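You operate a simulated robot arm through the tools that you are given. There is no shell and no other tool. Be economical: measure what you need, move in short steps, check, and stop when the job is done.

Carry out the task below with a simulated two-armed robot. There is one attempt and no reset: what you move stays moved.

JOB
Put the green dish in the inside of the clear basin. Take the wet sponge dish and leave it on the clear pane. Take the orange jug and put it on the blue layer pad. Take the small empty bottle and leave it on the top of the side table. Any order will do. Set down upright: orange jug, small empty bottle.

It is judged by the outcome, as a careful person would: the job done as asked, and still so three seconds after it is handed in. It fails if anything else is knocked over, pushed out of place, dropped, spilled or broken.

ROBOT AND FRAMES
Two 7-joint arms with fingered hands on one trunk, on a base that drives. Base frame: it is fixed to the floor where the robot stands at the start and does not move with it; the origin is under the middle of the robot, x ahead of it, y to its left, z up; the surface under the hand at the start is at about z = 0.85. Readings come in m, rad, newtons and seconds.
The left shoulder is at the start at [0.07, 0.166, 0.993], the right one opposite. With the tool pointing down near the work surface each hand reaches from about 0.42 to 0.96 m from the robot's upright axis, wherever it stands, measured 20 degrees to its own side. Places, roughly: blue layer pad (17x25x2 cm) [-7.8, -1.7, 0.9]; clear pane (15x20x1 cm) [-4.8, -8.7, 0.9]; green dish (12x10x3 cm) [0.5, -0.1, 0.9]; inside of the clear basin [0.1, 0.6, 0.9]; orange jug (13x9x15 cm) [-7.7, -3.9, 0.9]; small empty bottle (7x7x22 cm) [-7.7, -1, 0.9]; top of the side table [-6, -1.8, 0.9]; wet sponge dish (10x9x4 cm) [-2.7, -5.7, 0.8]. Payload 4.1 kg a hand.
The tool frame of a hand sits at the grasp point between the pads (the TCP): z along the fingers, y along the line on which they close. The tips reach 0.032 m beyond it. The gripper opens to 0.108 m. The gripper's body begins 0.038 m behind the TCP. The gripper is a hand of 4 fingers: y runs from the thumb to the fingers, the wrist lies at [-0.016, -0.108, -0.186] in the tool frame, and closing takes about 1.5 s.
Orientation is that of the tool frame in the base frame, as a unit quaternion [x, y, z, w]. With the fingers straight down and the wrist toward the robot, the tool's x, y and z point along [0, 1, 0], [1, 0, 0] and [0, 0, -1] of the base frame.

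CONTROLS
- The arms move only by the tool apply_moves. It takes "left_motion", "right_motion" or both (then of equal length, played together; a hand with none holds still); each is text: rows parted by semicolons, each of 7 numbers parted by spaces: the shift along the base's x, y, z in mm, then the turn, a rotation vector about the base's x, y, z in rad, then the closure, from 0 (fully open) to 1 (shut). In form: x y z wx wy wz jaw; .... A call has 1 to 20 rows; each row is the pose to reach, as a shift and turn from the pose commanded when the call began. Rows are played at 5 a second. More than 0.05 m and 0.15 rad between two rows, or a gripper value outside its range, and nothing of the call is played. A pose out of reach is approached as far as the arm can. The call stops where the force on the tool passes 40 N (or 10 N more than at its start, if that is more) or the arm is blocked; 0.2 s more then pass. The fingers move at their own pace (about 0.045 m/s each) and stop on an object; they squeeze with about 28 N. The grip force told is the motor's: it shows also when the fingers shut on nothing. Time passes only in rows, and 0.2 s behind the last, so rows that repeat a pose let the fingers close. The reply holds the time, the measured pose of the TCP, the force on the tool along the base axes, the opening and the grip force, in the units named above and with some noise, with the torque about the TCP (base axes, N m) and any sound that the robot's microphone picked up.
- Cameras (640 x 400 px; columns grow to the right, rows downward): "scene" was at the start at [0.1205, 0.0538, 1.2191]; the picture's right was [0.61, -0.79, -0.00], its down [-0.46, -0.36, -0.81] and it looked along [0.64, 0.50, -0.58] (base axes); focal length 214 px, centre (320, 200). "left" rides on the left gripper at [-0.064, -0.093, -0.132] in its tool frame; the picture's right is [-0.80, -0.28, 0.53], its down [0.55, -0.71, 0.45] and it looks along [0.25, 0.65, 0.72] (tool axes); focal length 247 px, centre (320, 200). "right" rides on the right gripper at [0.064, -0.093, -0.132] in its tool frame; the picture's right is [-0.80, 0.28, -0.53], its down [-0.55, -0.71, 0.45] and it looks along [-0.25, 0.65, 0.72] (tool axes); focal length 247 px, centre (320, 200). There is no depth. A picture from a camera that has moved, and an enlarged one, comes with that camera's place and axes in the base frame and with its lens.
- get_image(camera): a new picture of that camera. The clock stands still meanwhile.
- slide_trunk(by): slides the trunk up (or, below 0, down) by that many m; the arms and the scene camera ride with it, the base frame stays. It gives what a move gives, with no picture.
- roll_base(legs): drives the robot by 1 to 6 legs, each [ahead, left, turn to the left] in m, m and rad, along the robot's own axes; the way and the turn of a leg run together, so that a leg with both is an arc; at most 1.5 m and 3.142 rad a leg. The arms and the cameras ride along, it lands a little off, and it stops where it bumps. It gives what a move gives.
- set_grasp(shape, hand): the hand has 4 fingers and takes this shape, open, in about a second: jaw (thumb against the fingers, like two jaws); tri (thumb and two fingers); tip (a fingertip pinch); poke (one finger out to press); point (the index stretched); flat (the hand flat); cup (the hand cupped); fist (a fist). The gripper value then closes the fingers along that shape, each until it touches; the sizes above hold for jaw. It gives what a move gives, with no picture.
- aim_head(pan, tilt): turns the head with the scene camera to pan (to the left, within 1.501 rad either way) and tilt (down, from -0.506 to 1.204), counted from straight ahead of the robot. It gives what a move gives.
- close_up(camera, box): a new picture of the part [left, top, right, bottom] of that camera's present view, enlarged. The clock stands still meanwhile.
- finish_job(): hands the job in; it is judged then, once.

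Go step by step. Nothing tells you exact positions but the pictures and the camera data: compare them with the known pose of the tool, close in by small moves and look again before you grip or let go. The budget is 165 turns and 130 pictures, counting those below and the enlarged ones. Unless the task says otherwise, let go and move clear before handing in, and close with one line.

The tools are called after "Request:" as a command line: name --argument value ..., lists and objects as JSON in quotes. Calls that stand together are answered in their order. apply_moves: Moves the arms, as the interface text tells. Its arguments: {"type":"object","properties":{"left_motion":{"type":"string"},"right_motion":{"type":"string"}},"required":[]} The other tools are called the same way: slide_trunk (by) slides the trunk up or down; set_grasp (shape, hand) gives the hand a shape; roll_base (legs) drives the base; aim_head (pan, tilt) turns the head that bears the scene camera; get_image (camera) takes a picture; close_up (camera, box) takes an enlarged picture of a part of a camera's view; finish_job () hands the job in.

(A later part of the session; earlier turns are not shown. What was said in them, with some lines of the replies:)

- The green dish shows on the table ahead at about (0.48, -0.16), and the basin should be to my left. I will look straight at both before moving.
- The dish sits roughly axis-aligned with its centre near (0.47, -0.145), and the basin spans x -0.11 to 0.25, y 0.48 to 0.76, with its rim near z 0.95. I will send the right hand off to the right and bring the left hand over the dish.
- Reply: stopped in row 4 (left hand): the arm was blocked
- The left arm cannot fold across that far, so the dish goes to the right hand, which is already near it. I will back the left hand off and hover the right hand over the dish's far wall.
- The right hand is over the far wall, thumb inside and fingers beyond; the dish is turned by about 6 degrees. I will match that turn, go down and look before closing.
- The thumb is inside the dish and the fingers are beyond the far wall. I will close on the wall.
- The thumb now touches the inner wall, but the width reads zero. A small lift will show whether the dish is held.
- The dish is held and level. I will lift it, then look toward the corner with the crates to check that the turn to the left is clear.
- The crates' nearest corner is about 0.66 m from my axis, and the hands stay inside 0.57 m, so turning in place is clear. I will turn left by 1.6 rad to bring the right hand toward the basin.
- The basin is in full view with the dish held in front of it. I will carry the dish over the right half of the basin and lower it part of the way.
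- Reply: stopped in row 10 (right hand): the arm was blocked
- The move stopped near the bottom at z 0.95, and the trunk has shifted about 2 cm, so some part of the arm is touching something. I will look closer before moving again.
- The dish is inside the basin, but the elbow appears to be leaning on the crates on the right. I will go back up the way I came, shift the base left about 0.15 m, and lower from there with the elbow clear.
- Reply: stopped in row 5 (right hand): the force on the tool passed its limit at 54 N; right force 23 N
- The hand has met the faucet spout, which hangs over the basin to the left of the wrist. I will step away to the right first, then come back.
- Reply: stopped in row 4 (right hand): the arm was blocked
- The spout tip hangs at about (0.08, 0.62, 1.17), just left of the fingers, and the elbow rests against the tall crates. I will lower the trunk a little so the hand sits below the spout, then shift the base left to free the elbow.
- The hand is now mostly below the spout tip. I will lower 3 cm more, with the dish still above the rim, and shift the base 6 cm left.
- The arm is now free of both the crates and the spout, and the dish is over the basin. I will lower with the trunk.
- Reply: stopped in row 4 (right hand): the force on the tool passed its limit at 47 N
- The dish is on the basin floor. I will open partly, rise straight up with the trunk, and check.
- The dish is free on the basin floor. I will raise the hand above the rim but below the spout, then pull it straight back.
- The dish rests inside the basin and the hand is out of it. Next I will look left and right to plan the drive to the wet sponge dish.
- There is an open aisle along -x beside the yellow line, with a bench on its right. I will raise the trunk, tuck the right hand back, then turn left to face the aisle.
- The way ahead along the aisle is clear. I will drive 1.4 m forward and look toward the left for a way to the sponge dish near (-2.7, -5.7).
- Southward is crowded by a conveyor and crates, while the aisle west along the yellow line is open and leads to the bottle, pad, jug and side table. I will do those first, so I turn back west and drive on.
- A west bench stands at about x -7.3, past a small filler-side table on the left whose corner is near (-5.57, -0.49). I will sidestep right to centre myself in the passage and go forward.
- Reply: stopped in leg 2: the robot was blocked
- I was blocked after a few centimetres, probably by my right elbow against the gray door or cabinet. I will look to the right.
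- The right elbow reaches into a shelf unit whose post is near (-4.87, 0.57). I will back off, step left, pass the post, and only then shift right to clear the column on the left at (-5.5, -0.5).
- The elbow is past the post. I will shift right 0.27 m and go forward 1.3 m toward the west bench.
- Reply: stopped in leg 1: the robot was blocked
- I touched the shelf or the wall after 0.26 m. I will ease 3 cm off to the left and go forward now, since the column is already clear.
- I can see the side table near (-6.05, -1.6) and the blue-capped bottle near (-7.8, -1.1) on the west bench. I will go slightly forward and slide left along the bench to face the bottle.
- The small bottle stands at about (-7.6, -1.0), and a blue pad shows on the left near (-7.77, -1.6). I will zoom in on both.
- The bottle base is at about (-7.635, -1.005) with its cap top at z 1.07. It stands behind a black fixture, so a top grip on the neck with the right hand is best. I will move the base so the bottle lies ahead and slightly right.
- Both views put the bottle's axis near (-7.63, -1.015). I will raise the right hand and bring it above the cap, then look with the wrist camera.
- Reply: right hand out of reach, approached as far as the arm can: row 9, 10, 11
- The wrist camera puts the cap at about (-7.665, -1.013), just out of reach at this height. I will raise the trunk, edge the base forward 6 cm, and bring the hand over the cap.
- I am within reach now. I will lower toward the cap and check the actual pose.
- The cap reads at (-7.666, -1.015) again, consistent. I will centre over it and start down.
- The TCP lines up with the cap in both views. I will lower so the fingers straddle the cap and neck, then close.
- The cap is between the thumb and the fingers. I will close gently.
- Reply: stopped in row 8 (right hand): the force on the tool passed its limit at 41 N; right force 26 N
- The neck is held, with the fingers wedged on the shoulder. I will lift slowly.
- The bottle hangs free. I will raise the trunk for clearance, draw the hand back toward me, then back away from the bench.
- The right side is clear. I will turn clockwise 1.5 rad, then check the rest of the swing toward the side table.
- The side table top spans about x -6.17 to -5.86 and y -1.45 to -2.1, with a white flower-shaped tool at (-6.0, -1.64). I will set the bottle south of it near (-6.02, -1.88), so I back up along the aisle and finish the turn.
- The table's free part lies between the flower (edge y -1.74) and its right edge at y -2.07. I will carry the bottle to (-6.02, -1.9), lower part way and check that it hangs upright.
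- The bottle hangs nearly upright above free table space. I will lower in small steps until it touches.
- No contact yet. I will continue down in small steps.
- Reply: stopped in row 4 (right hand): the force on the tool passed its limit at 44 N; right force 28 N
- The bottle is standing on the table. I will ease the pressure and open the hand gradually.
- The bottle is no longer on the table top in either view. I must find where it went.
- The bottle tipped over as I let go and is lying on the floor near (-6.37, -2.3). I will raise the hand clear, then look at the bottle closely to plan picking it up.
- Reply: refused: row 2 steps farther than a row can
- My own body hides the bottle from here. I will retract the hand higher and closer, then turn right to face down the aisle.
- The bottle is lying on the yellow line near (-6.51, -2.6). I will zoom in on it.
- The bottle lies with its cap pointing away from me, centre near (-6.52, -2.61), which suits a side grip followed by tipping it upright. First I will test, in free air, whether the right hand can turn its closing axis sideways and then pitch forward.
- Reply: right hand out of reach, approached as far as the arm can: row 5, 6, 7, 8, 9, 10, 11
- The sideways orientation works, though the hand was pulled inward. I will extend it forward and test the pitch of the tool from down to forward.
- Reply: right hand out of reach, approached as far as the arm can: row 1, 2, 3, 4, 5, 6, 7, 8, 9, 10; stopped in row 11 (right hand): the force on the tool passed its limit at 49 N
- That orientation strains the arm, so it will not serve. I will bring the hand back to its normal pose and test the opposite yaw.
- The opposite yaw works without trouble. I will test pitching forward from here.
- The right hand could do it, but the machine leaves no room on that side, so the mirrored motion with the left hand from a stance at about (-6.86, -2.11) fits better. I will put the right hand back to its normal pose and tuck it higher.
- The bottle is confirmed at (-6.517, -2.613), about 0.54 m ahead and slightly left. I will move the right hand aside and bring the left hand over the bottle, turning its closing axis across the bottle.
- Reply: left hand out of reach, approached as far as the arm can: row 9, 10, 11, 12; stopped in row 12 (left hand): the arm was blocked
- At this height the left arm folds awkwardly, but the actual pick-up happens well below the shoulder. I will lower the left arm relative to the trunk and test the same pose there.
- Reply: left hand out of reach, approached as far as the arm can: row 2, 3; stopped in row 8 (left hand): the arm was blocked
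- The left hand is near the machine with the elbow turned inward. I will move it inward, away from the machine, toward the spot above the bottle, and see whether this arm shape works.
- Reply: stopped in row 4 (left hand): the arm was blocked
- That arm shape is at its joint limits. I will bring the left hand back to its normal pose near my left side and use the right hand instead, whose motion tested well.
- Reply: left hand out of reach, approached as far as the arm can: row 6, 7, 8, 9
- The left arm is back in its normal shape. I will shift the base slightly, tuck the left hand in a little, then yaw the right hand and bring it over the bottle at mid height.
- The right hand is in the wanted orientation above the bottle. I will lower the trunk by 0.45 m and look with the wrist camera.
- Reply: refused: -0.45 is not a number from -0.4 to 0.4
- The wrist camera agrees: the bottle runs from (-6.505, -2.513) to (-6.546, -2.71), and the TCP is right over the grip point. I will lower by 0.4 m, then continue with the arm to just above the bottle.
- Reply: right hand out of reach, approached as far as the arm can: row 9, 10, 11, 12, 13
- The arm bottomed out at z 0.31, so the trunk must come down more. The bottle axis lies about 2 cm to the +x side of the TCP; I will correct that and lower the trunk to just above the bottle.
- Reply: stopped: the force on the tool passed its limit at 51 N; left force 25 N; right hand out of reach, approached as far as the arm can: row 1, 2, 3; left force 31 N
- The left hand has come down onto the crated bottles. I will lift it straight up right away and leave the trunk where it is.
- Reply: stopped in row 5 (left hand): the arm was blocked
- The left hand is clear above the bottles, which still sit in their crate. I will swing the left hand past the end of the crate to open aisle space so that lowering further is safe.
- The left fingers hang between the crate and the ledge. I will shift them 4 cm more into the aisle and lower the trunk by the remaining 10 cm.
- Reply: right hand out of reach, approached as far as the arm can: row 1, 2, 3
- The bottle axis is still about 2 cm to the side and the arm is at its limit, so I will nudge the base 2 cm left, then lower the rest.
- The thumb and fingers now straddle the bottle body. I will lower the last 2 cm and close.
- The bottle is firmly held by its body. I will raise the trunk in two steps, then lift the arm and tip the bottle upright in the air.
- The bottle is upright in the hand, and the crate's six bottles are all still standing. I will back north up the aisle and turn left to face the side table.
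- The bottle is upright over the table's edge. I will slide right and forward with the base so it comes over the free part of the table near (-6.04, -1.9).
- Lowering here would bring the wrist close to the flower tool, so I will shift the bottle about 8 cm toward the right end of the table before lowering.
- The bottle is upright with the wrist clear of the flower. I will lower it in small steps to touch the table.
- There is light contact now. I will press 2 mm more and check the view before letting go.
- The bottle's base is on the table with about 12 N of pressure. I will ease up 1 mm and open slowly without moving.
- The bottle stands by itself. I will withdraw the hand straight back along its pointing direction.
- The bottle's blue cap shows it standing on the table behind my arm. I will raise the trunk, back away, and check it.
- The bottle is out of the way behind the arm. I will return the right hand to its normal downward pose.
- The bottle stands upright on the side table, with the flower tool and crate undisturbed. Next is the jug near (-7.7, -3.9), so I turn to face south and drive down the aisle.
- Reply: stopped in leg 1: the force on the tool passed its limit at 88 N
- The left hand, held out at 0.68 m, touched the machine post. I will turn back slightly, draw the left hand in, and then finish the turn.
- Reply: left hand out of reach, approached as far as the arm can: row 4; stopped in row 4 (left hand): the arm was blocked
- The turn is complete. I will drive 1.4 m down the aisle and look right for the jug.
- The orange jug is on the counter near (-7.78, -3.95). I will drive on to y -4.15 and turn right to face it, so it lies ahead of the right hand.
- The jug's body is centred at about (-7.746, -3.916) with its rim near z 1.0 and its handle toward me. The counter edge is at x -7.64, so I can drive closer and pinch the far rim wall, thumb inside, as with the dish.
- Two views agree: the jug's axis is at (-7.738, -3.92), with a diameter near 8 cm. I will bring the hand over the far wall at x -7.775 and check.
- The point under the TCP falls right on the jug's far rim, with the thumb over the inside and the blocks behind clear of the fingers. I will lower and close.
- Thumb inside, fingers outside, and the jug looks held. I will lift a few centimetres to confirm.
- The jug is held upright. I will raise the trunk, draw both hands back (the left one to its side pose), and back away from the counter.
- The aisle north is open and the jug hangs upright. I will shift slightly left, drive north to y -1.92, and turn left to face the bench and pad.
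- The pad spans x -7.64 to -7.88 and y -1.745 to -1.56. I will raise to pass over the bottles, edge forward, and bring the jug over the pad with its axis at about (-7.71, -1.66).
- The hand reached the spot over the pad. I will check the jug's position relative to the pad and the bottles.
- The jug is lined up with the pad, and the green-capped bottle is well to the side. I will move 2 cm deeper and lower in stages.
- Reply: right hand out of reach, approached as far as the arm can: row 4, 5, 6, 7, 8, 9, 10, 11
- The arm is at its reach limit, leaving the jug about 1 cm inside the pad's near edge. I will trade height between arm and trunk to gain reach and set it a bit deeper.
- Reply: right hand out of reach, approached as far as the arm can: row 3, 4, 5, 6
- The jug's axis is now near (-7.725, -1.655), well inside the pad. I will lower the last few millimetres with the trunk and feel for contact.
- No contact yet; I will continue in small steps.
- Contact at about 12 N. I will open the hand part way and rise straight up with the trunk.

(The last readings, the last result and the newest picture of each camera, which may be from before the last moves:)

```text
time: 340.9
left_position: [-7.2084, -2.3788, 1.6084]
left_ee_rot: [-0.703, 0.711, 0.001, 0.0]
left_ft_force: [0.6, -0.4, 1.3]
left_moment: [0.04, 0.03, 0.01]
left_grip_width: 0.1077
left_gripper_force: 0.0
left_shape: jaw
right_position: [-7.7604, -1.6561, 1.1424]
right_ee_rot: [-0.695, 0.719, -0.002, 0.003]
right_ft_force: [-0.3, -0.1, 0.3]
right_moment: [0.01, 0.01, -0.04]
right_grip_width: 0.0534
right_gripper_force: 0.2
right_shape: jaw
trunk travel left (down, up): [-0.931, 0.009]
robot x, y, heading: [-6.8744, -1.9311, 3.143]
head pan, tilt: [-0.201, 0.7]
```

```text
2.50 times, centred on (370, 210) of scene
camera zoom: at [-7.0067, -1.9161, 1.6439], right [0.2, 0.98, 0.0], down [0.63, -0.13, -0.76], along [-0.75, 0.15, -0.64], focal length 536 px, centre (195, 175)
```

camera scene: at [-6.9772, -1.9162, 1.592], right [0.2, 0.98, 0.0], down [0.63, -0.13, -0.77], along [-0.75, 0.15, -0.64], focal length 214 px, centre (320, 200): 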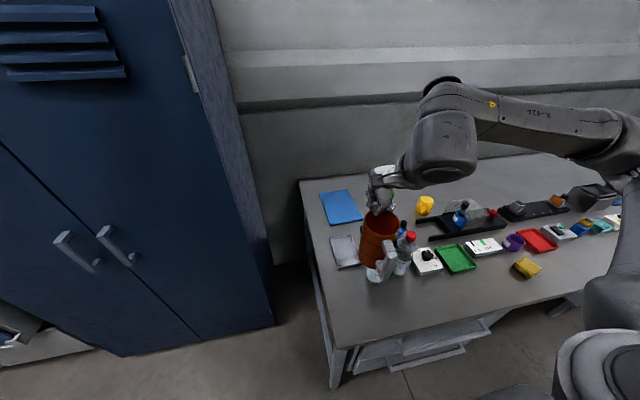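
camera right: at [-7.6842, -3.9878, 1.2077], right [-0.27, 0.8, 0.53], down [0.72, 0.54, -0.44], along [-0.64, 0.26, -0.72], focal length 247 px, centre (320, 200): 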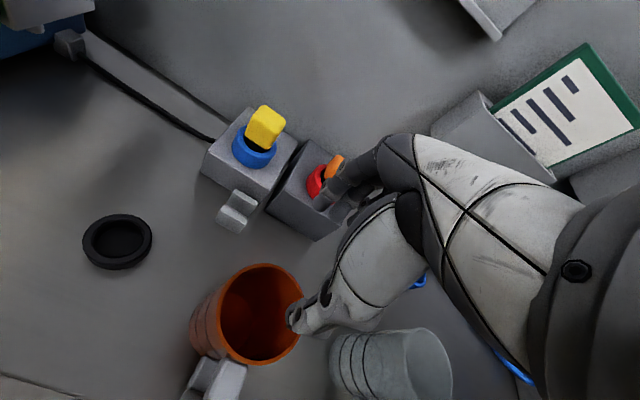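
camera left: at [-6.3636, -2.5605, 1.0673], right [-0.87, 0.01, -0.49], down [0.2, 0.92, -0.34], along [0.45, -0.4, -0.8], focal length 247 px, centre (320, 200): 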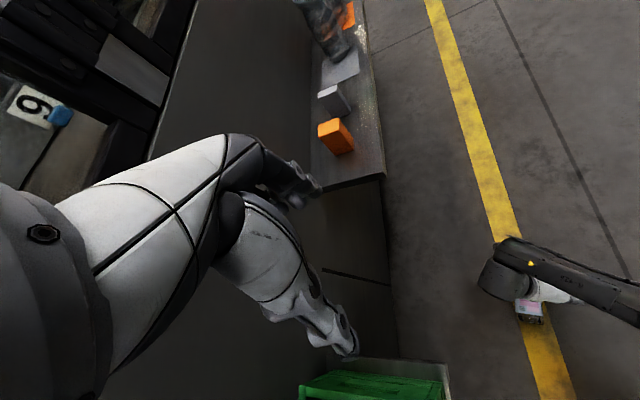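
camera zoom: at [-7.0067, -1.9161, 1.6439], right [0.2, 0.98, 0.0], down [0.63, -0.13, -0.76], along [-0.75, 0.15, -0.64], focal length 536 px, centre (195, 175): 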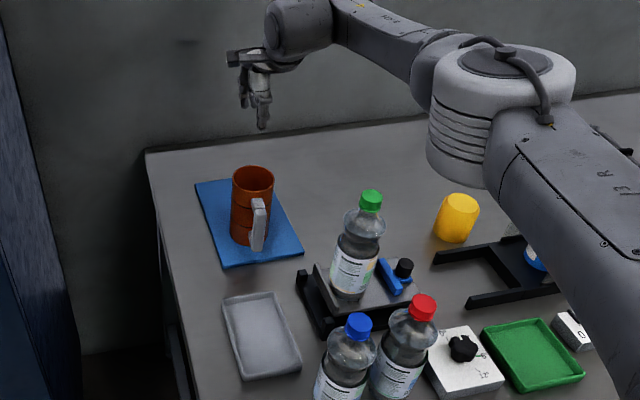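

The jug stands upright on the pad. I will lift the right hand clear over the bottles, pull it back, then turn left and go south toward the sponge dish.

Request:
apply_moves --right_motion "10 0 45 0 0 0 0; 20 0 90 0 0 0 0; 50 0 120 0 0 0 0; 95 0 130 0 0 0 0; 140 0 130 0 0 0 0; 185 0 130 0 0 0 0; 230 0 130 0 0 0 0; 275 0 130 0 0 0 0; 320 0 130 0 0 0 0; 365 0 130 0 0 0 0; 410 0 130 0 0 0 0; 440 0 130 0 0 0 0"

Request:
roll_base --legs '[[-0.05, 0, 0], [0, 0, 0.79], [0, 0, 0.78], [1.45, 0, 0], [1.45, 0, 0]]'

Request:
aim_head --pan 1.0 --tilt 0.25

Request:
get_image --camera "scene"

```text
time: 343.5
left_position: [-7.2057, -2.379, 1.6079]
left_ee_rot: [-0.702, 0.712, 0.001, -0.001]
left_ft_force: [-0.2, -0.2, 0.1]
left_moment: [0.03, 0.04, 0.0]
left_grip_width: 0.1077
left_gripper_force: 0.1
left_shape: jaw
right_position: [-7.3186, -1.6573, 1.273]
right_ee_rot: [-0.695, 0.719, -0.001, 0.003]
right_ft_force: [0.7, -0.2, -0.6]
right_moment: [-0.01, -0.02, 0.02]
right_grip_width: 0.1076
right_gripper_force: 0.1
right_shape: jaw
trunk travel left (down, up): [-0.931, 0.009]
robot x, y, heading: [-6.8734, -1.9344, 3.145]
head pan, tilt: [-0.201, 0.7]
```

```text
time: 362.1
left_position: [-6.4172, -5.1884, 1.6084]
left_ee_rot: [1.0, -0.009, 0.0, 0.0]
left_ft_force: [-0.7, 0.5, -0.1]
left_moment: [0.0, -0.02, 0.02]
left_grip_width: 0.1082
left_gripper_force: 0.0
left_shape: jaw
right_position: [-7.141, -5.2954, 1.2731]
right_ee_rot: [1.0, -0.021, 0.0, -0.004]
right_ft_force: [-0.4, 0.7, -0.1]
right_moment: [0.01, 0.02, -0.02]
right_grip_width: 0.1079
right_gripper_force: 0.1
right_shape: jaw
trunk travel left (down, up): [-0.931, 0.009]
robot x, y, heading: [-6.862, -4.8528, -1.584]
head pan, tilt: [-0.201, 0.7]
```

```text
time: 363.6
left_position: [-6.4178, -5.1905, 1.6074]
left_ee_rot: [1.0, -0.009, -0.001, 0.0]
left_ft_force: [-0.8, 0.2, -0.4]
left_moment: [0.0, 0.0, 0.01]
left_grip_width: 0.1079
left_gripper_force: 0.1
left_shape: jaw
right_position: [-7.1391, -5.2962, 1.2723]
right_ee_rot: [1.0, -0.021, -0.002, -0.004]
right_ft_force: [0.7, 0.2, 0.2]
right_moment: [0.01, -0.01, 0.01]
right_grip_width: 0.1079
right_gripper_force: 0.0
right_shape: jaw
trunk travel left (down, up): [-0.931, 0.009]
robot x, y, heading: [-6.8612, -4.8551, -1.582]
head pan, tilt: [1.0, 0.25]
```

```text
10 pictures are left
camera scene: at [-6.7824, -4.9531, 1.6848], right [-0.55, -0.84, 0.0], down [-0.21, 0.14, -0.97], along [0.81, -0.53, -0.25], focal length 214 px, centre (320, 200)
```

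scene: 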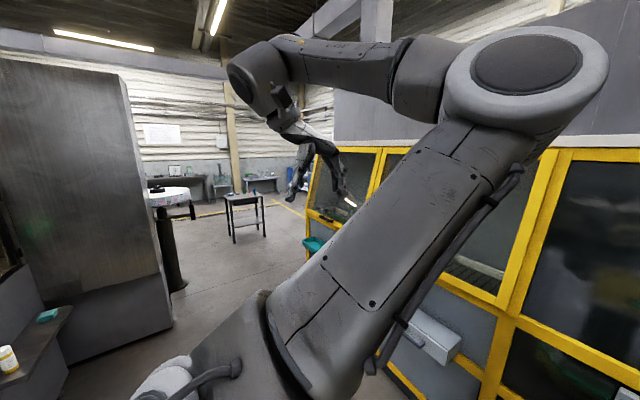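

A gap leads east between the machine and the yellow frame, and the small table seen beyond it matches the sponge dish's place at (-2.7, -5.7). I will turn east, shift to y -5.35 and drive through.

Request:
roll_base --legs '[[0, 0, 0.79], [0, 0, 0.79], [0, -0.48, 0], [1.5, 0, 0], [1.3, 0, 0]]'

Request:
aim_head --pan -0.1 --tilt 0.4

Request:
get_image --camera "scene"

```text
time: 383.8
left_position: [-3.6983, -4.8764, 1.6069]
left_ee_rot: [0.714, 0.7, 0.0, 0.001]
left_ft_force: [0.3, 0.8, 0.4]
left_moment: [-0.02, -0.02, -0.02]
left_grip_width: 0.1075
left_gripper_force: 0.1
left_shape: jaw
right_position: [-3.5895, -5.5989, 1.273]
right_ee_rot: [0.722, 0.692, -0.002, -0.002]
right_ft_force: [0.1, -0.1, -0.3]
right_moment: [0.01, -0.02, -0.02]
right_grip_width: 0.1078
right_gripper_force: 0.1
right_shape: jaw
trunk travel left (down, up): [-0.931, 0.009]
robot x, y, heading: [-4.0334, -5.3192, -0.005]
head pan, tilt: [1.0, 0.25]
```

```text
time: 385.1
left_position: [-3.697, -4.8774, 1.6081]
left_ee_rot: [0.715, 0.699, -0.001, 0.001]
left_ft_force: [-0.5, -0.2, 0.4]
left_moment: [-0.02, 0.0, -0.02]
left_grip_width: 0.1082
left_gripper_force: 0.0
left_shape: jaw
right_position: [-3.5878, -5.5998, 1.2728]
right_ee_rot: [0.721, 0.693, -0.002, -0.002]
right_ft_force: [0.1, -0.5, -0.1]
right_moment: [0.0, 0.02, 0.04]
right_grip_width: 0.1077
right_gripper_force: 0.1
right_shape: jaw
trunk travel left (down, up): [-0.931, 0.009]
robot x, y, heading: [-4.0308, -5.3196, -0.005]
head pan, tilt: [-0.099, 0.4]
```

```text
9 pictures are left
camera scene: at [-3.8905, -5.3307, 1.6708], right [-0.11, -0.99, 0.0], down [-0.39, 0.04, -0.92], along [0.92, -0.1, -0.39], focal length 214 px, centre (320, 200)
```

scene: 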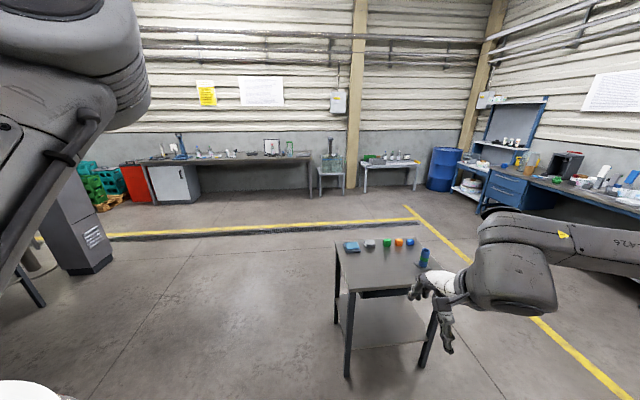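

The sponge dish is the blue item at the near-left of the row on the small table, about (-2.68, -5.69). I will drive up to the table and lower the trunk.

Request:
roll_base --legs '[[0.66, -0.13, 0]]'

Request:
slide_trunk --by -0.3

Request:
aim_head --pan -0.3 --tilt 0.65

Request:
close_up --camera "scene" --box '[200, 80, 440, 280]'

```text
time: 388.8
left_position: [-3.0427, -5.0089, 1.6083]
left_ee_rot: [0.713, 0.701, 0.0, 0.002]
left_ft_force: [0.0, 0.1, 0.5]
left_moment: [0.03, -0.01, 0.02]
left_grip_width: 0.1078
left_gripper_force: 0.0
left_shape: jaw
right_position: [-2.9336, -5.7311, 1.2727]
right_ee_rot: [0.721, 0.693, -0.003, -0.001]
right_ft_force: [-0.7, 0.7, -0.8]
right_moment: [0.0, 0.0, -0.01]
right_grip_width: 0.1079
right_gripper_force: 0.0
right_shape: jaw
trunk travel left (down, up): [-0.931, 0.009]
robot x, y, heading: [-3.3768, -5.4523, -0.011]
head pan, tilt: [-0.099, 0.4]
```

```text
time: 391.8
left_position: [-3.0407, -5.0088, 1.3076]
left_ee_rot: [0.713, 0.701, 0.0, 0.001]
left_ft_force: [0.2, -0.1, -0.2]
left_moment: [-0.01, 0.0, 0.0]
left_grip_width: 0.1076
left_gripper_force: 0.0
left_shape: jaw
right_position: [-2.9315, -5.7301, 0.973]
right_ee_rot: [0.721, 0.693, -0.004, -0.002]
right_ft_force: [-0.3, -0.5, -0.2]
right_moment: [-0.01, -0.02, 0.01]
right_grip_width: 0.1077
right_gripper_force: 0.1
right_shape: jaw
trunk travel left (down, up): [-0.631, 0.309]
robot x, y, heading: [-3.3776, -5.4536, -0.008]
head pan, tilt: [-0.099, 0.4]
```

```text
time: 392.6
left_position: [-3.0412, -5.0087, 1.3076]
left_ee_rot: [0.713, 0.701, -0.002, 0.0]
left_ft_force: [0.0, -1.1, 0.3]
left_moment: [-0.01, 0.0, 0.03]
left_grip_width: 0.1077
left_gripper_force: 0.1
left_shape: jaw
right_position: [-2.9321, -5.7305, 0.9725]
right_ee_rot: [0.72, 0.694, -0.004, -0.002]
right_ft_force: [0.6, -1.0, 0.0]
right_moment: [0.01, -0.01, 0.0]
right_grip_width: 0.1077
right_gripper_force: 0.1
right_shape: jaw
trunk travel left (down, up): [-0.631, 0.309]
robot x, y, heading: [-3.3775, -5.458, -0.007]
head pan, tilt: [-0.3, 0.649]
```

```text
2.00 times, centred on (320, 180) of scene
camera zoom: at [-3.2435, -5.4796, 1.3484], right [-0.3, -0.95, 0.0], down [-0.58, 0.18, -0.8], along [0.76, -0.24, -0.6], focal length 429 px, centre (320, 240)
```

zoom: 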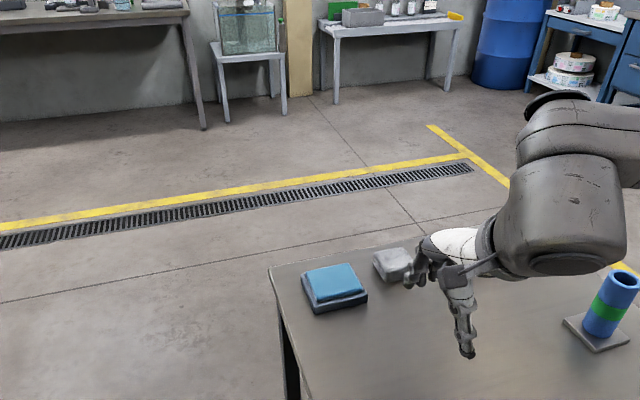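

The sponge dish is a dark tray with a blue sponge, centred near (-2.709, -5.675) and square to the axes. Its width is close to my full opening, so I will hover above it and refine the alignment with the wrist camera.

Request:
apply_moves --right_motion "40 10 0 0 0 -0.01 0; 80 20 0 0 0 -0.02 0; 120 30 0 0 0 0.02 0; 160 40 0 0 0 0.03 0; 200 50 -10 0 0 0.03 0; 222 55 -30 0 0 0.03 0; 222 55 -45 0 0 0.03 0; 222 55 -45 0 0 0.03 0"

Request:
get_image --camera "right"

```text
time: 394.4
left_position: [-3.0401, -5.0092, 1.3072]
left_ee_rot: [0.713, 0.701, 0.0, 0.0]
left_ft_force: [0.1, -0.3, 0.8]
left_moment: [0.01, -0.02, 0.0]
left_grip_width: 0.1076
left_gripper_force: 0.1
left_shape: jaw
right_position: [-2.7101, -5.6755, 0.9279]
right_ee_rot: [0.71, 0.704, -0.003, -0.002]
right_ft_force: [-0.6, -0.3, 0.1]
right_moment: [0.02, 0.03, 0.0]
right_grip_width: 0.1079
right_gripper_force: 0.0
right_shape: jaw
trunk travel left (down, up): [-0.631, 0.309]
robot x, y, heading: [-3.3748, -5.4558, -0.007]
head pan, tilt: [-0.3, 0.649]
```

```text
7 pictures are left
camera right: at [-2.8005, -5.61, 1.0591], right [0.28, -0.8, 0.53], down [-0.71, -0.54, -0.44], along [0.64, -0.26, -0.72], focal length 247 px, centre (320, 200)
```

right: 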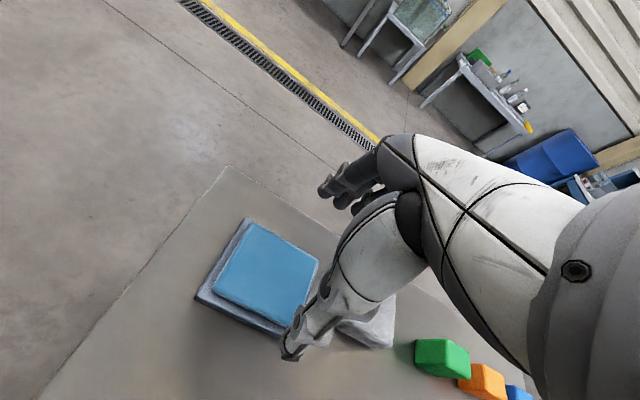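

The wrist view shows the tray is 9 cm along my closing direction and is centred at (-2.7105, -5.672), right under the TCP. I will lower around it and close.

Request:
apply_moves --right_motion "0 3 -25 0 0 0.015 0; 0 3 -50 0 0 0.03 0; 0 3 -65 0 0 0.03 0; 0 3 -76 0 0 0.03 0; 0 3 -84 0 0 0.03 0; 0 3 -84 0 0 0.03 0"

```text
time: 395.8
left_position: [-3.0408, -5.0091, 1.3083]
left_ee_rot: [0.713, 0.701, -0.001, 0.001]
left_ft_force: [-0.7, 0.4, 0.1]
left_moment: [0.02, -0.04, 0.03]
left_grip_width: 0.1079
left_gripper_force: 0.0
left_shape: jaw
right_position: [-2.7104, -5.6723, 0.8435]
right_ee_rot: [0.699, 0.715, -0.002, -0.002]
right_ft_force: [-0.5, -0.6, -0.3]
right_moment: [0.02, -0.01, 0.0]
right_grip_width: 0.1078
right_gripper_force: 0.1
right_shape: jaw
trunk travel left (down, up): [-0.631, 0.309]
robot x, y, heading: [-3.3738, -5.4519, -0.014]
head pan, tilt: [-0.3, 0.649]
```

No contact on the way down, so the fingers are straddling the tray. I will close and lift slightly.

Request:
apply_moves --right_motion "0 0 -3 0 0 0 0.1; 0 0 -3 0 0 0 0.2; 0 0 -3 0 0 0 0.4; 0 0 -3 0 0 0 0.7; 0 0 -3 0 0 0 1; 0 0 -3 0 0 0 1; 0 0 -3 0 0 0 1; 0 0 -3 0 0 0 1; 0 0 10 0 0 0 1; 0 0 25 0 0 0 1; 0 0 45 0 0 0 1; 0 0 60 0 0 0 1"

Request:
close_up --camera "scene" --box '[240, 100, 440, 260]'

```text
time: 398.4
left_position: [-3.0414, -5.008, 1.3068]
left_ee_rot: [0.713, 0.701, 0.0, 0.0]
left_ft_force: [0.2, 0.3, -0.5]
left_moment: [-0.01, -0.01, 0.0]
left_grip_width: 0.1076
left_gripper_force: 0.1
left_shape: jaw
right_position: [-2.7095, -5.6732, 0.903]
right_ee_rot: [0.699, 0.715, -0.003, -0.001]
right_ft_force: [-0.2, 0.0, -3.8]
right_moment: [0.0, -0.01, -0.04]
right_grip_width: 0.0853
right_gripper_force: 28.1
right_shape: jaw
trunk travel left (down, up): [-0.631, 0.309]
robot x, y, heading: [-3.3792, -5.4541, -0.004]
head pan, tilt: [-0.3, 0.649]
```

```text
2.50 times, centred on (340, 180) of scene
camera zoom: at [-3.2431, -5.4796, 1.3482], right [-0.3, -0.95, 0.0], down [-0.58, 0.18, -0.8], along [0.76, -0.24, -0.6], focal length 536 px, centre (270, 250)
```

zoom: 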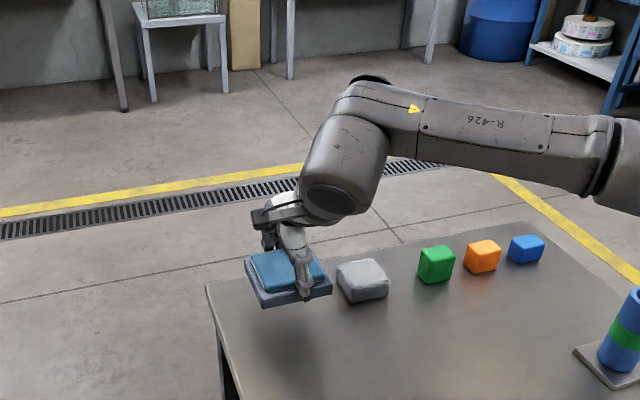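

The sponge dish is held level. I will raise it, draw it in, back away from the table and turn south to see the way to the clear pane near (-4.8, -8.7).

Request:
slide_trunk --by 0.25

Request:
apply_moves --right_motion "-30 0 0 0 0 0 1; -60 0 0 0 0 0 1; -90 0 0 0 0 0 1; -120 0 0 0 0 0 1; -150 0 0 0 0 0 1; -180 0 0 0 0 0 1; -180 0 0 0 0 0 1"

Request:
roll_base --legs '[[-0.45, 0, 0], [0, 0, -0.78], [0, 0, -0.78]]'

Request:
aim_head --pan -0.25 --tilt 0.25

Request:
get_image --camera "scene"

```text
time: 401.0
left_position: [-3.0395, -5.0089, 1.5577]
left_ee_rot: [0.713, 0.701, 0.001, 0.0]
left_ft_force: [0.7, 0.1, 0.3]
left_moment: [0.03, 0.0, -0.03]
left_grip_width: 0.1074
left_gripper_force: 0.1
left_shape: jaw
right_position: [-2.7088, -5.6729, 1.1536]
right_ee_rot: [0.699, 0.715, -0.004, -0.003]
right_ft_force: [-0.5, 0.5, -4.8]
right_moment: [-0.02, 0.03, 0.01]
right_grip_width: 0.0853
right_gripper_force: 28.0
right_shape: jaw
trunk travel left (down, up): [-0.881, 0.059]
robot x, y, heading: [-3.3778, -5.451, -0.005]
head pan, tilt: [-0.3, 0.649]
```

```text
time: 402.6
left_position: [-3.0389, -5.0091, 1.558]
left_ee_rot: [0.713, 0.701, 0.0, 0.0]
left_ft_force: [0.7, 0.0, -0.1]
left_moment: [-0.02, 0.03, 0.03]
left_grip_width: 0.1078
left_gripper_force: 0.0
left_shape: jaw
right_position: [-2.8882, -5.6746, 1.1544]
right_ee_rot: [0.7, 0.714, -0.003, -0.002]
right_ft_force: [0.6, 0.9, -4.2]
right_moment: [0.0, -0.02, 0.0]
right_grip_width: 0.0853
right_gripper_force: 27.9
right_shape: jaw
trunk travel left (down, up): [-0.881, 0.059]
robot x, y, heading: [-3.3758, -5.4508, -0.005]
head pan, tilt: [-0.3, 0.649]
```

```text
time: 409.4
left_position: [-3.377, -5.7813, 1.5577]
left_ee_rot: [1.0, 0.001, -0.001, 0.0]
left_ft_force: [-0.3, 0.3, -0.3]
left_moment: [-0.01, 0.01, -0.02]
left_grip_width: 0.1079
left_gripper_force: 0.0
left_shape: jaw
right_position: [-4.0388, -5.9449, 1.1545]
right_ee_rot: [1.0, 0.018, -0.001, -0.004]
right_ft_force: [-0.2, 0.1, -4.1]
right_moment: [-0.01, -0.02, 0.0]
right_grip_width: 0.0851
right_gripper_force: 27.8
right_shape: jaw
trunk travel left (down, up): [-0.881, 0.059]
robot x, y, heading: [-3.828, -5.4545, -1.559]
head pan, tilt: [-0.3, 0.649]
```

```text
time: 410.3
left_position: [-3.3771, -5.7819, 1.5567]
left_ee_rot: [1.0, 0.001, 0.0, 0.0]
left_ft_force: [-0.9, 0.9, 0.4]
left_moment: [0.0, -0.01, 0.0]
left_grip_width: 0.1076
left_gripper_force: 0.0
left_shape: jaw
right_position: [-4.0397, -5.945, 1.1534]
right_ee_rot: [1.0, 0.019, -0.001, -0.004]
right_ft_force: [-0.1, -0.3, -4.8]
right_moment: [0.01, -0.03, 0.0]
right_grip_width: 0.0852
right_gripper_force: 27.7
right_shape: jaw
trunk travel left (down, up): [-0.881, 0.059]
robot x, y, heading: [-3.8265, -5.4505, -1.564]
head pan, tilt: [-0.25, 0.25]
```

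```text
5 pictures are left
camera scene: at [-3.8479, -5.594, 1.6347], right [-0.97, 0.24, 0.0], down [0.06, 0.24, -0.97], along [-0.23, -0.94, -0.25], focal length 214 px, centre (320, 200)
```

scene: 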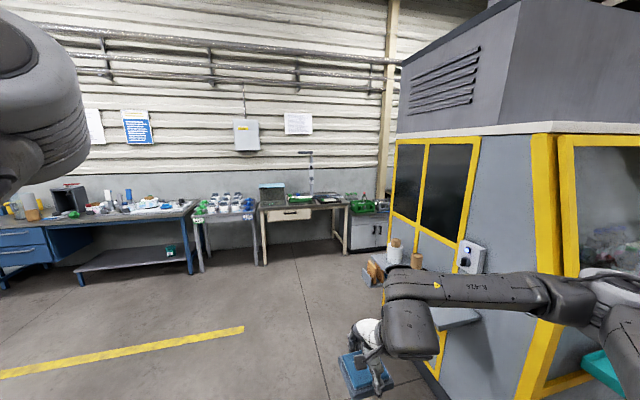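

The pane's place falls on the bench with the small drawer straight south, whose front edge is near y -8.2. I will drive down to y -7.75 and look at the bench top.

Request:
roll_base --legs '[[1.2, 0, 0], [1.1, 0, 0]]'

Request:
aim_head --pan -0.6 --tilt 0.45

Request:
get_image --camera "scene"

```text
time: 421.7
left_position: [-3.4128, -8.1162, 1.5575]
left_ee_rot: [1.0, -0.016, -0.001, 0.001]
left_ft_force: [0.4, -0.2, 0.7]
left_moment: [0.02, 0.01, 0.04]
left_grip_width: 0.1078
left_gripper_force: 0.1
left_shape: jaw
right_position: [-4.0805, -8.2588, 1.1548]
right_ee_rot: [1.0, 0.003, -0.002, -0.004]
right_ft_force: [0.1, -0.3, -4.3]
right_moment: [-0.01, -0.02, 0.03]
right_grip_width: 0.085
right_gripper_force: 28.0
right_shape: jaw
trunk travel left (down, up): [-0.881, 0.059]
robot x, y, heading: [-3.8525, -7.7705, -1.592]
head pan, tilt: [-0.25, 0.25]
```

```text
time: 422.5
left_position: [-3.4135, -8.1182, 1.5579]
left_ee_rot: [1.0, -0.015, -0.001, 0.001]
left_ft_force: [0.7, -0.4, 0.4]
left_moment: [-0.01, -0.01, 0.02]
left_grip_width: 0.108
left_gripper_force: 0.0
left_shape: jaw
right_position: [-4.0807, -8.2606, 1.1533]
right_ee_rot: [1.0, 0.004, -0.001, -0.004]
right_ft_force: [0.5, -1.3, -3.9]
right_moment: [-0.01, 0.04, 0.01]
right_grip_width: 0.085
right_gripper_force: 28.2
right_shape: jaw
trunk travel left (down, up): [-0.881, 0.059]
robot x, y, heading: [-3.8552, -7.7753, -1.592]
head pan, tilt: [-0.6, 0.45]
```

```text
4 pictures are left
camera scene: at [-3.9062, -7.9, 1.6161], right [-0.81, 0.58, 0.0], down [0.25, 0.35, -0.9], along [-0.52, -0.73, -0.44], focal length 214 px, centre (320, 200)
```

scene: 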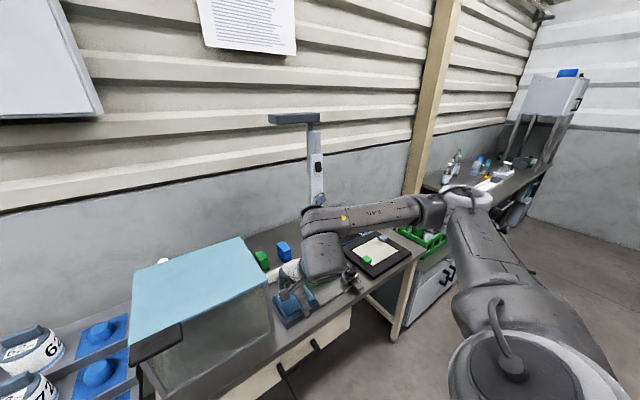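

The bench front edge is at about y -8.33, and my arm hides the pane's spot. I will shift the base right so the pane lies ahead, and move the right hand aside for a clear view.

Request:
roll_base --legs '[[0, -0.55, 0.02], [0.15, 0, 0]]'

Request:
apply_moves --right_motion "-30 0 15 0 0 0 1; -60 0 30 0 0 0 1; -90 0 45 0 0 0 1; -120 0 60 0 0 0 1; -150 0 60 0 0 0 1; -180 0 60 0 0 0 1; -180 0 60 0 0 0 1"

Request:
aim_head --pan -0.3 --tilt 0.75

Request:
get_image --camera "scene"

```text
time: 426.6
left_position: [-3.9552, -8.2509, 1.5589]
left_ee_rot: [1.0, -0.01, 0.0, 0.002]
left_ft_force: [0.1, 1.0, 0.2]
left_moment: [-0.03, 0.01, 0.0]
left_grip_width: 0.1079
left_gripper_force: 0.1
left_shape: jaw
right_position: [-4.6214, -8.4014, 1.155]
right_ee_rot: [1.0, 0.009, -0.002, -0.002]
right_ft_force: [0.7, -0.2, -4.9]
right_moment: [-0.02, -0.01, 0.03]
right_grip_width: 0.085
right_gripper_force: 27.8
right_shape: jaw
trunk travel left (down, up): [-0.881, 0.059]
robot x, y, heading: [-4.3964, -7.9108, -1.583]
head pan, tilt: [-0.6, 0.45]
```

```text
time: 428.2
left_position: [-3.9539, -8.2551, 1.5571]
left_ee_rot: [1.0, -0.01, -0.002, -0.001]
left_ft_force: [-0.2, 0.6, -1.3]
left_moment: [0.01, 0.0, 0.01]
left_grip_width: 0.1078
left_gripper_force: 0.1
left_shape: jaw
right_position: [-4.8012, -8.4025, 1.2135]
right_ee_rot: [1.0, 0.009, -0.001, -0.004]
right_ft_force: [0.0, 0.5, -4.3]
right_moment: [-0.02, -0.03, -0.01]
right_grip_width: 0.085
right_gripper_force: 27.8
right_shape: jaw
trunk travel left (down, up): [-0.881, 0.059]
robot x, y, heading: [-4.4003, -7.916, -1.582]
head pan, tilt: [-0.6, 0.45]
```

```text
time: 429.0
left_position: [-3.9552, -8.2544, 1.5571]
left_ee_rot: [1.0, -0.011, -0.002, 0.0]
left_ft_force: [0.4, -0.1, -0.2]
left_moment: [-0.01, -0.01, -0.01]
left_grip_width: 0.1078
left_gripper_force: 0.1
left_shape: jaw
right_position: [-4.8003, -8.4016, 1.2134]
right_ee_rot: [1.0, 0.009, -0.001, -0.005]
right_ft_force: [0.2, -1.3, -3.9]
right_moment: [0.01, 0.01, -0.02]
right_grip_width: 0.0848
right_gripper_force: 27.3
right_shape: jaw
trunk travel left (down, up): [-0.881, 0.059]
robot x, y, heading: [-4.3953, -7.9153, -1.581]
head pan, tilt: [-0.3, 0.75]
```

```text
3 pictures are left
camera scene: at [-4.423, -8.0452, 1.5897], right [-0.95, 0.31, 0.0], down [0.21, 0.65, -0.73], along [-0.22, -0.7, -0.68], focal length 214 px, centre (320, 200)
```

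scene: 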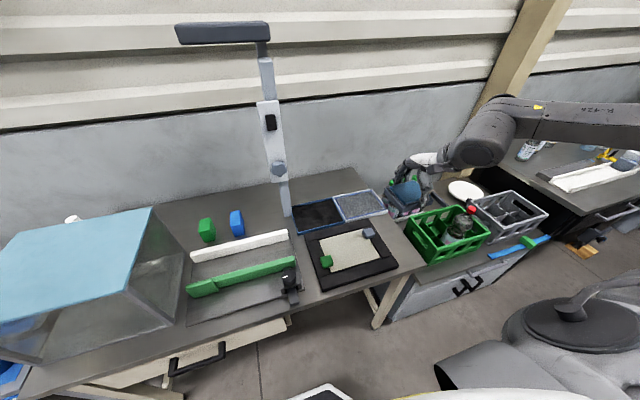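

The clear pane is visible at (-4.83, -8.695), spanning x -4.72 to -4.945 and y -8.61 to -8.78, beside a black pad. I will bring the dish over its centre and begin lowering.

Request:
apply_moves --right_motion "-4 -40 0 0 0 0 1; -8 -80 0 0 0 0 1; -12 -120 0 0 0 0 1; -16 -160 0 0 0 0 1; -20 -200 0 0 0 0 1; -24 -240 0 0 0 0 1; -28 -280 -15 0 0 0 1; -30 -293 -40 0 0 0 1; -30 -293 -80 0 0 0 1; -30 -293 -120 0 0 0 1; -30 -293 -120 0 0 0 1"

```text
time: 431.4
left_position: [-3.9564, -8.255, 1.5588]
left_ee_rot: [1.0, -0.01, 0.001, 0.0]
left_ft_force: [-0.7, 0.2, -0.4]
left_moment: [0.0, -0.02, 0.02]
left_grip_width: 0.1081
left_gripper_force: 0.0
left_shape: jaw
right_position: [-4.8489, -8.6639, 1.0954]
right_ee_rot: [1.0, 0.009, 0.002, -0.002]
right_ft_force: [1.1, -1.5, 0.1]
right_moment: [0.11, 0.06, 0.02]
right_grip_width: 0.085
right_gripper_force: 27.7
right_shape: jaw
right hand out of reach, approached as far as the arm can: row 8, 9, 10, 11
trunk travel left (down, up): [-0.881, 0.059]
robot x, y, heading: [-4.3952, -7.9171, -1.579]
head pan, tilt: [-0.3, 0.75]
```

The reading shows about 4 N of unexpected support, so the dish may be touching something. I will raise it a little and see whether that goes away.

Request:
apply_moves --right_motion "0 0 20 0 0 0 1; 0 0 40 0 0 0 1; 0 0 40 0 0 0 1"

```text
time: 432.2
left_position: [-3.9562, -8.256, 1.5586]
left_ee_rot: [1.0, -0.01, 0.001, 0.0]
left_ft_force: [0.0, 0.4, -0.5]
left_moment: [0.0, -0.03, 0.01]
left_grip_width: 0.1078
left_gripper_force: 0.1
left_shape: jaw
right_position: [-4.8538, -8.6609, 1.128]
right_ee_rot: [1.0, 0.008, 0.0, -0.004]
right_ft_force: [0.0, -0.3, -3.7]
right_moment: [-0.01, 0.0, 0.03]
right_grip_width: 0.0851
right_gripper_force: 28.1
right_shape: jaw
trunk travel left (down, up): [-0.881, 0.059]
robot x, y, heading: [-4.396, -7.918, -1.58]
head pan, tilt: [-0.3, 0.75]
```

Lifting restored the normal weight, so something stands under the dish. I will look.

Request:
close_up --camera "scene" --box '[270, 110, 470, 270]'

```text
2.50 times, centred on (370, 190) of scene
camera zoom: at [-4.4248, -8.0455, 1.5896], right [-0.95, 0.31, 0.0], down [0.21, 0.65, -0.73], along [-0.22, -0.7, -0.68], focal length 536 px, centre (195, 225)
```

zoom: 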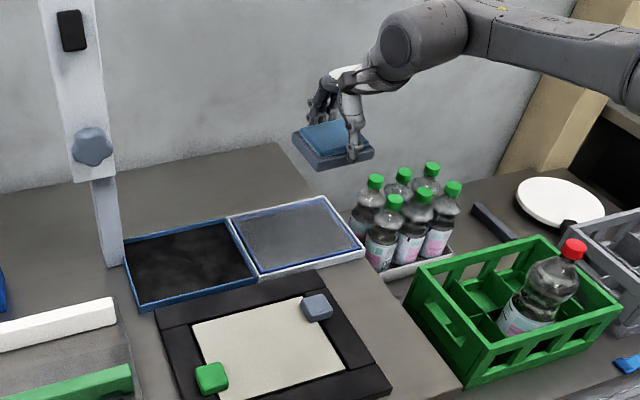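

A set of small green-capped bottles stands just right of the pane, so the dish should come down slightly to the left of centre. I will shift the hand left, edge the base forward for reach, and lower step by step while watching the force.

Request:
apply_moves --right_motion "20 25 0 0 0 0 1; 42 52 0 0 0 0 1; 42 52 0 0 0 0 1"

Request:
roll_base --legs '[[0.08, 0, 0]]'

Request:
apply_moves --right_motion "0 0 -20 0 0 0 1; 0 0 -40 0 0 0 1; 0 0 -60 0 0 0 1; 0 0 -80 0 0 0 1; 0 0 -80 0 0 0 1"

```text
time: 433.0
left_position: [-3.956, -8.2555, 1.558]
left_ee_rot: [1.0, -0.01, 0.0, 0.0]
left_ft_force: [0.6, -0.8, -0.8]
left_moment: [0.04, -0.03, -0.03]
left_grip_width: 0.1077
left_gripper_force: 0.0
left_shape: jaw
right_position: [-4.8083, -8.6091, 1.1282]
right_ee_rot: [1.0, 0.009, -0.001, -0.004]
right_ft_force: [-0.4, 0.5, -4.6]
right_moment: [0.03, -0.01, -0.02]
right_grip_width: 0.0851
right_gripper_force: 28.3
right_shape: jaw
trunk travel left (down, up): [-0.881, 0.059]
robot x, y, heading: [-4.3959, -7.9128, -1.583]
head pan, tilt: [-0.3, 0.75]
```

```text
time: 434.1
left_position: [-3.957, -8.3264, 1.5608]
left_ee_rot: [1.0, -0.011, -0.001, 0.003]
left_ft_force: [0.1, 1.3, -0.2]
left_moment: [-0.04, -0.03, -0.01]
left_grip_width: 0.1078
left_gripper_force: 0.1
left_shape: jaw
right_position: [-4.8108, -8.6804, 1.1346]
right_ee_rot: [1.0, 0.008, -0.001, -0.001]
right_ft_force: [0.6, 1.7, -3.7]
right_moment: [-0.03, 0.0, -0.04]
right_grip_width: 0.0853
right_gripper_force: 28.0
right_shape: jaw
trunk travel left (down, up): [-0.881, 0.059]
robot x, y, heading: [-4.3996, -7.9911, -1.585]
head pan, tilt: [-0.3, 0.75]
```

```text
time: 435.3
left_position: [-3.9555, -8.3324, 1.5584]
left_ee_rot: [1.0, -0.011, -0.001, 0.002]
left_ft_force: [0.5, 0.3, -0.6]
left_moment: [-0.04, 0.01, 0.0]
left_grip_width: 0.1077
left_gripper_force: 0.1
left_shape: jaw
right_position: [-4.8111, -8.6844, 1.0512]
right_ee_rot: [1.0, 0.007, -0.001, -0.004]
right_ft_force: [0.2, 0.8, -4.7]
right_moment: [0.02, -0.02, 0.02]
right_grip_width: 0.0851
right_gripper_force: 28.0
right_shape: jaw
trunk travel left (down, up): [-0.881, 0.059]
robot x, y, heading: [-4.3998, -7.9884, -1.585]
head pan, tilt: [-0.3, 0.75]
```

No contact here and the reach is good. I will continue down to just above the pane.

Request:
apply_moves --right_motion "0 -4 -25 0 0 0 1; 0 -6 -50 0 0 0 1; 0 -8 -75 0 0 0 1; 0 -8 -95 0 0 0 1; 0 -8 -110 0 0 0 1; 0 -8 -118 0 0 0 1; 0 -8 -118 0 0 0 1"

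Request:
close_up --camera "scene" --box '[270, 110, 470, 270]'

```text
time: 436.9
left_position: [-3.9565, -8.3366, 1.5584]
left_ee_rot: [1.0, -0.011, -0.001, 0.0]
left_ft_force: [-0.3, -0.6, 0.5]
left_moment: [0.03, 0.03, 0.01]
left_grip_width: 0.1076
left_gripper_force: 0.0
left_shape: jaw
right_position: [-4.8118, -8.6959, 0.9318]
right_ee_rot: [1.0, 0.007, -0.001, -0.004]
right_ft_force: [0.2, 0.5, -4.4]
right_moment: [0.03, 0.01, 0.02]
right_grip_width: 0.0853
right_gripper_force: 27.7
right_shape: jaw
trunk travel left (down, up): [-0.881, 0.059]
robot x, y, heading: [-4.3975, -7.9961, -1.579]
head pan, tilt: [-0.3, 0.75]
```

```text
2.50 times, centred on (370, 190) of scene
camera zoom: at [-4.4244, -8.125, 1.5896], right [-0.95, 0.31, 0.0], down [0.21, 0.65, -0.73], along [-0.23, -0.7, -0.68], focal length 536 px, centre (195, 225)
```

zoom: 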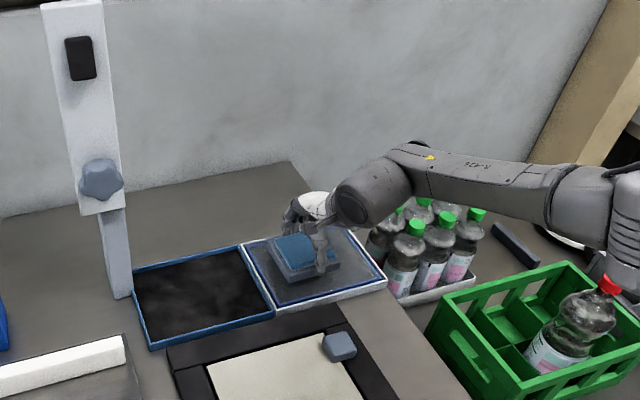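

The dish hangs level over the pane and inside its frame. I will lower the last centimetres in small steps.

Request:
apply_moves --right_motion "0 0 -5 0 0 0 1; 0 0 -10 0 0 0 1; 0 0 -14 0 0 0 1; 0 0 -17 0 0 0 1; 0 0 -17 0 0 0 1"

```text
time: 438.1
left_position: [-3.9555, -8.335, 1.5582]
left_ee_rot: [1.0, -0.012, -0.001, 0.001]
left_ft_force: [-0.1, 0.1, -1.1]
left_moment: [0.0, -0.01, 0.02]
left_grip_width: 0.1078
left_gripper_force: 0.1
left_shape: jaw
right_position: [-4.8122, -8.6944, 0.9145]
right_ee_rot: [1.0, 0.006, -0.001, -0.004]
right_ft_force: [-0.9, 0.3, -3.7]
right_moment: [0.09, -0.07, 0.02]
right_grip_width: 0.0852
right_gripper_force: 28.1
right_shape: jaw
trunk travel left (down, up): [-0.881, 0.059]
robot x, y, heading: [-4.4002, -7.993, -1.588]
head pan, tilt: [-0.3, 0.75]
```

Request:
apply_moves --right_motion "0 0 -3 0 0 0 1; 0 0 -5 0 0 0 1; 0 0 -5 0 0 0 1"

```text
time: 438.9
left_position: [-3.9544, -8.3319, 1.5578]
left_ee_rot: [1.0, -0.012, -0.001, 0.001]
left_ft_force: [-0.2, 0.1, -0.6]
left_moment: [0.02, -0.02, -0.01]
left_grip_width: 0.1078
left_gripper_force: 0.0
left_shape: jaw
right_position: [-4.8113, -8.6947, 0.9144]
right_ee_rot: [1.0, 0.006, 0.0, -0.001]
right_ft_force: [-4.7, -3.3, 18.7]
right_moment: [0.17, 0.13, 0.12]
right_grip_width: 0.0849
right_gripper_force: 28.5
right_shape: jaw
trunk travel left (down, up): [-0.881, 0.059]
robot x, y, heading: [-4.3984, -7.9923, -1.587]
head pan, tilt: [-0.3, 0.75]
```

The dish is on the pane. I will ease off 3 mm, open fully, and rise straight up.

Request:
apply_moves --right_motion "0 0 3 0 0 0 1; 0 0 3 0 0 0 0.6; 0 0 3 0 0 0 0.2; 0 0 3 0 0 0 0; 0 0 3 0 0 0 0; 0 0 3 0 0 0 0; 0 0 3 0 0 0 0; 0 0 25 0 0 0 0; 0 0 55 0 0 0 0; 0 0 95 0 0 0 0; 0 0 140 0 0 0 0; 0 0 185 0 0 0 0; 0 0 225 0 0 0 0; 0 0 225 0 0 0 0"

Request:
close_up --camera "scene" --box '[270, 110, 470, 270]'

```text
time: 441.9
left_position: [-3.9561, -8.3347, 1.5578]
left_ee_rot: [1.0, -0.011, 0.0, 0.0]
left_ft_force: [0.2, 0.5, -0.4]
left_moment: [0.04, 0.01, 0.01]
left_grip_width: 0.1076
left_gripper_force: 0.1
left_shape: jaw
right_position: [-4.81, -8.694, 1.1339]
right_ee_rot: [1.0, 0.006, -0.001, -0.005]
right_ft_force: [-0.1, 0.4, 0.3]
right_moment: [-0.01, 0.01, 0.01]
right_grip_width: 0.1076
right_gripper_force: 0.0
right_shape: jaw
trunk travel left (down, up): [-0.881, 0.059]
robot x, y, heading: [-4.3964, -7.9922, -1.586]
head pan, tilt: [-0.3, 0.75]
```

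```text
2.50 times, centred on (370, 190) of scene
camera zoom: at [-4.4241, -8.1243, 1.5897], right [-0.95, 0.31, 0.0], down [0.21, 0.65, -0.73], along [-0.23, -0.7, -0.68], focal length 536 px, centre (195, 225)
```

zoom: 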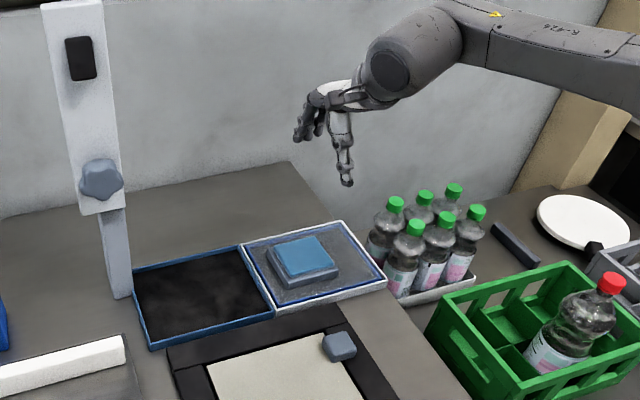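

The sponge dish sits flat on the clear pane, the neighbouring bottles are standing, and my hand is empty and well above. All four items are placed, so I am handing in.

Request:
finish_job

```text
The job is handed in.
```

The green dish is in the basin, the sponge dish on the pane, and the jug and bottle upright on the blue pad and the side table. Along the way I dropped the bottle on the floor and set it back upright, and I bumped the crates, the faucet, the shelf, the machine post and a crate of bottles; none looked displaced where I could see them afterwards.
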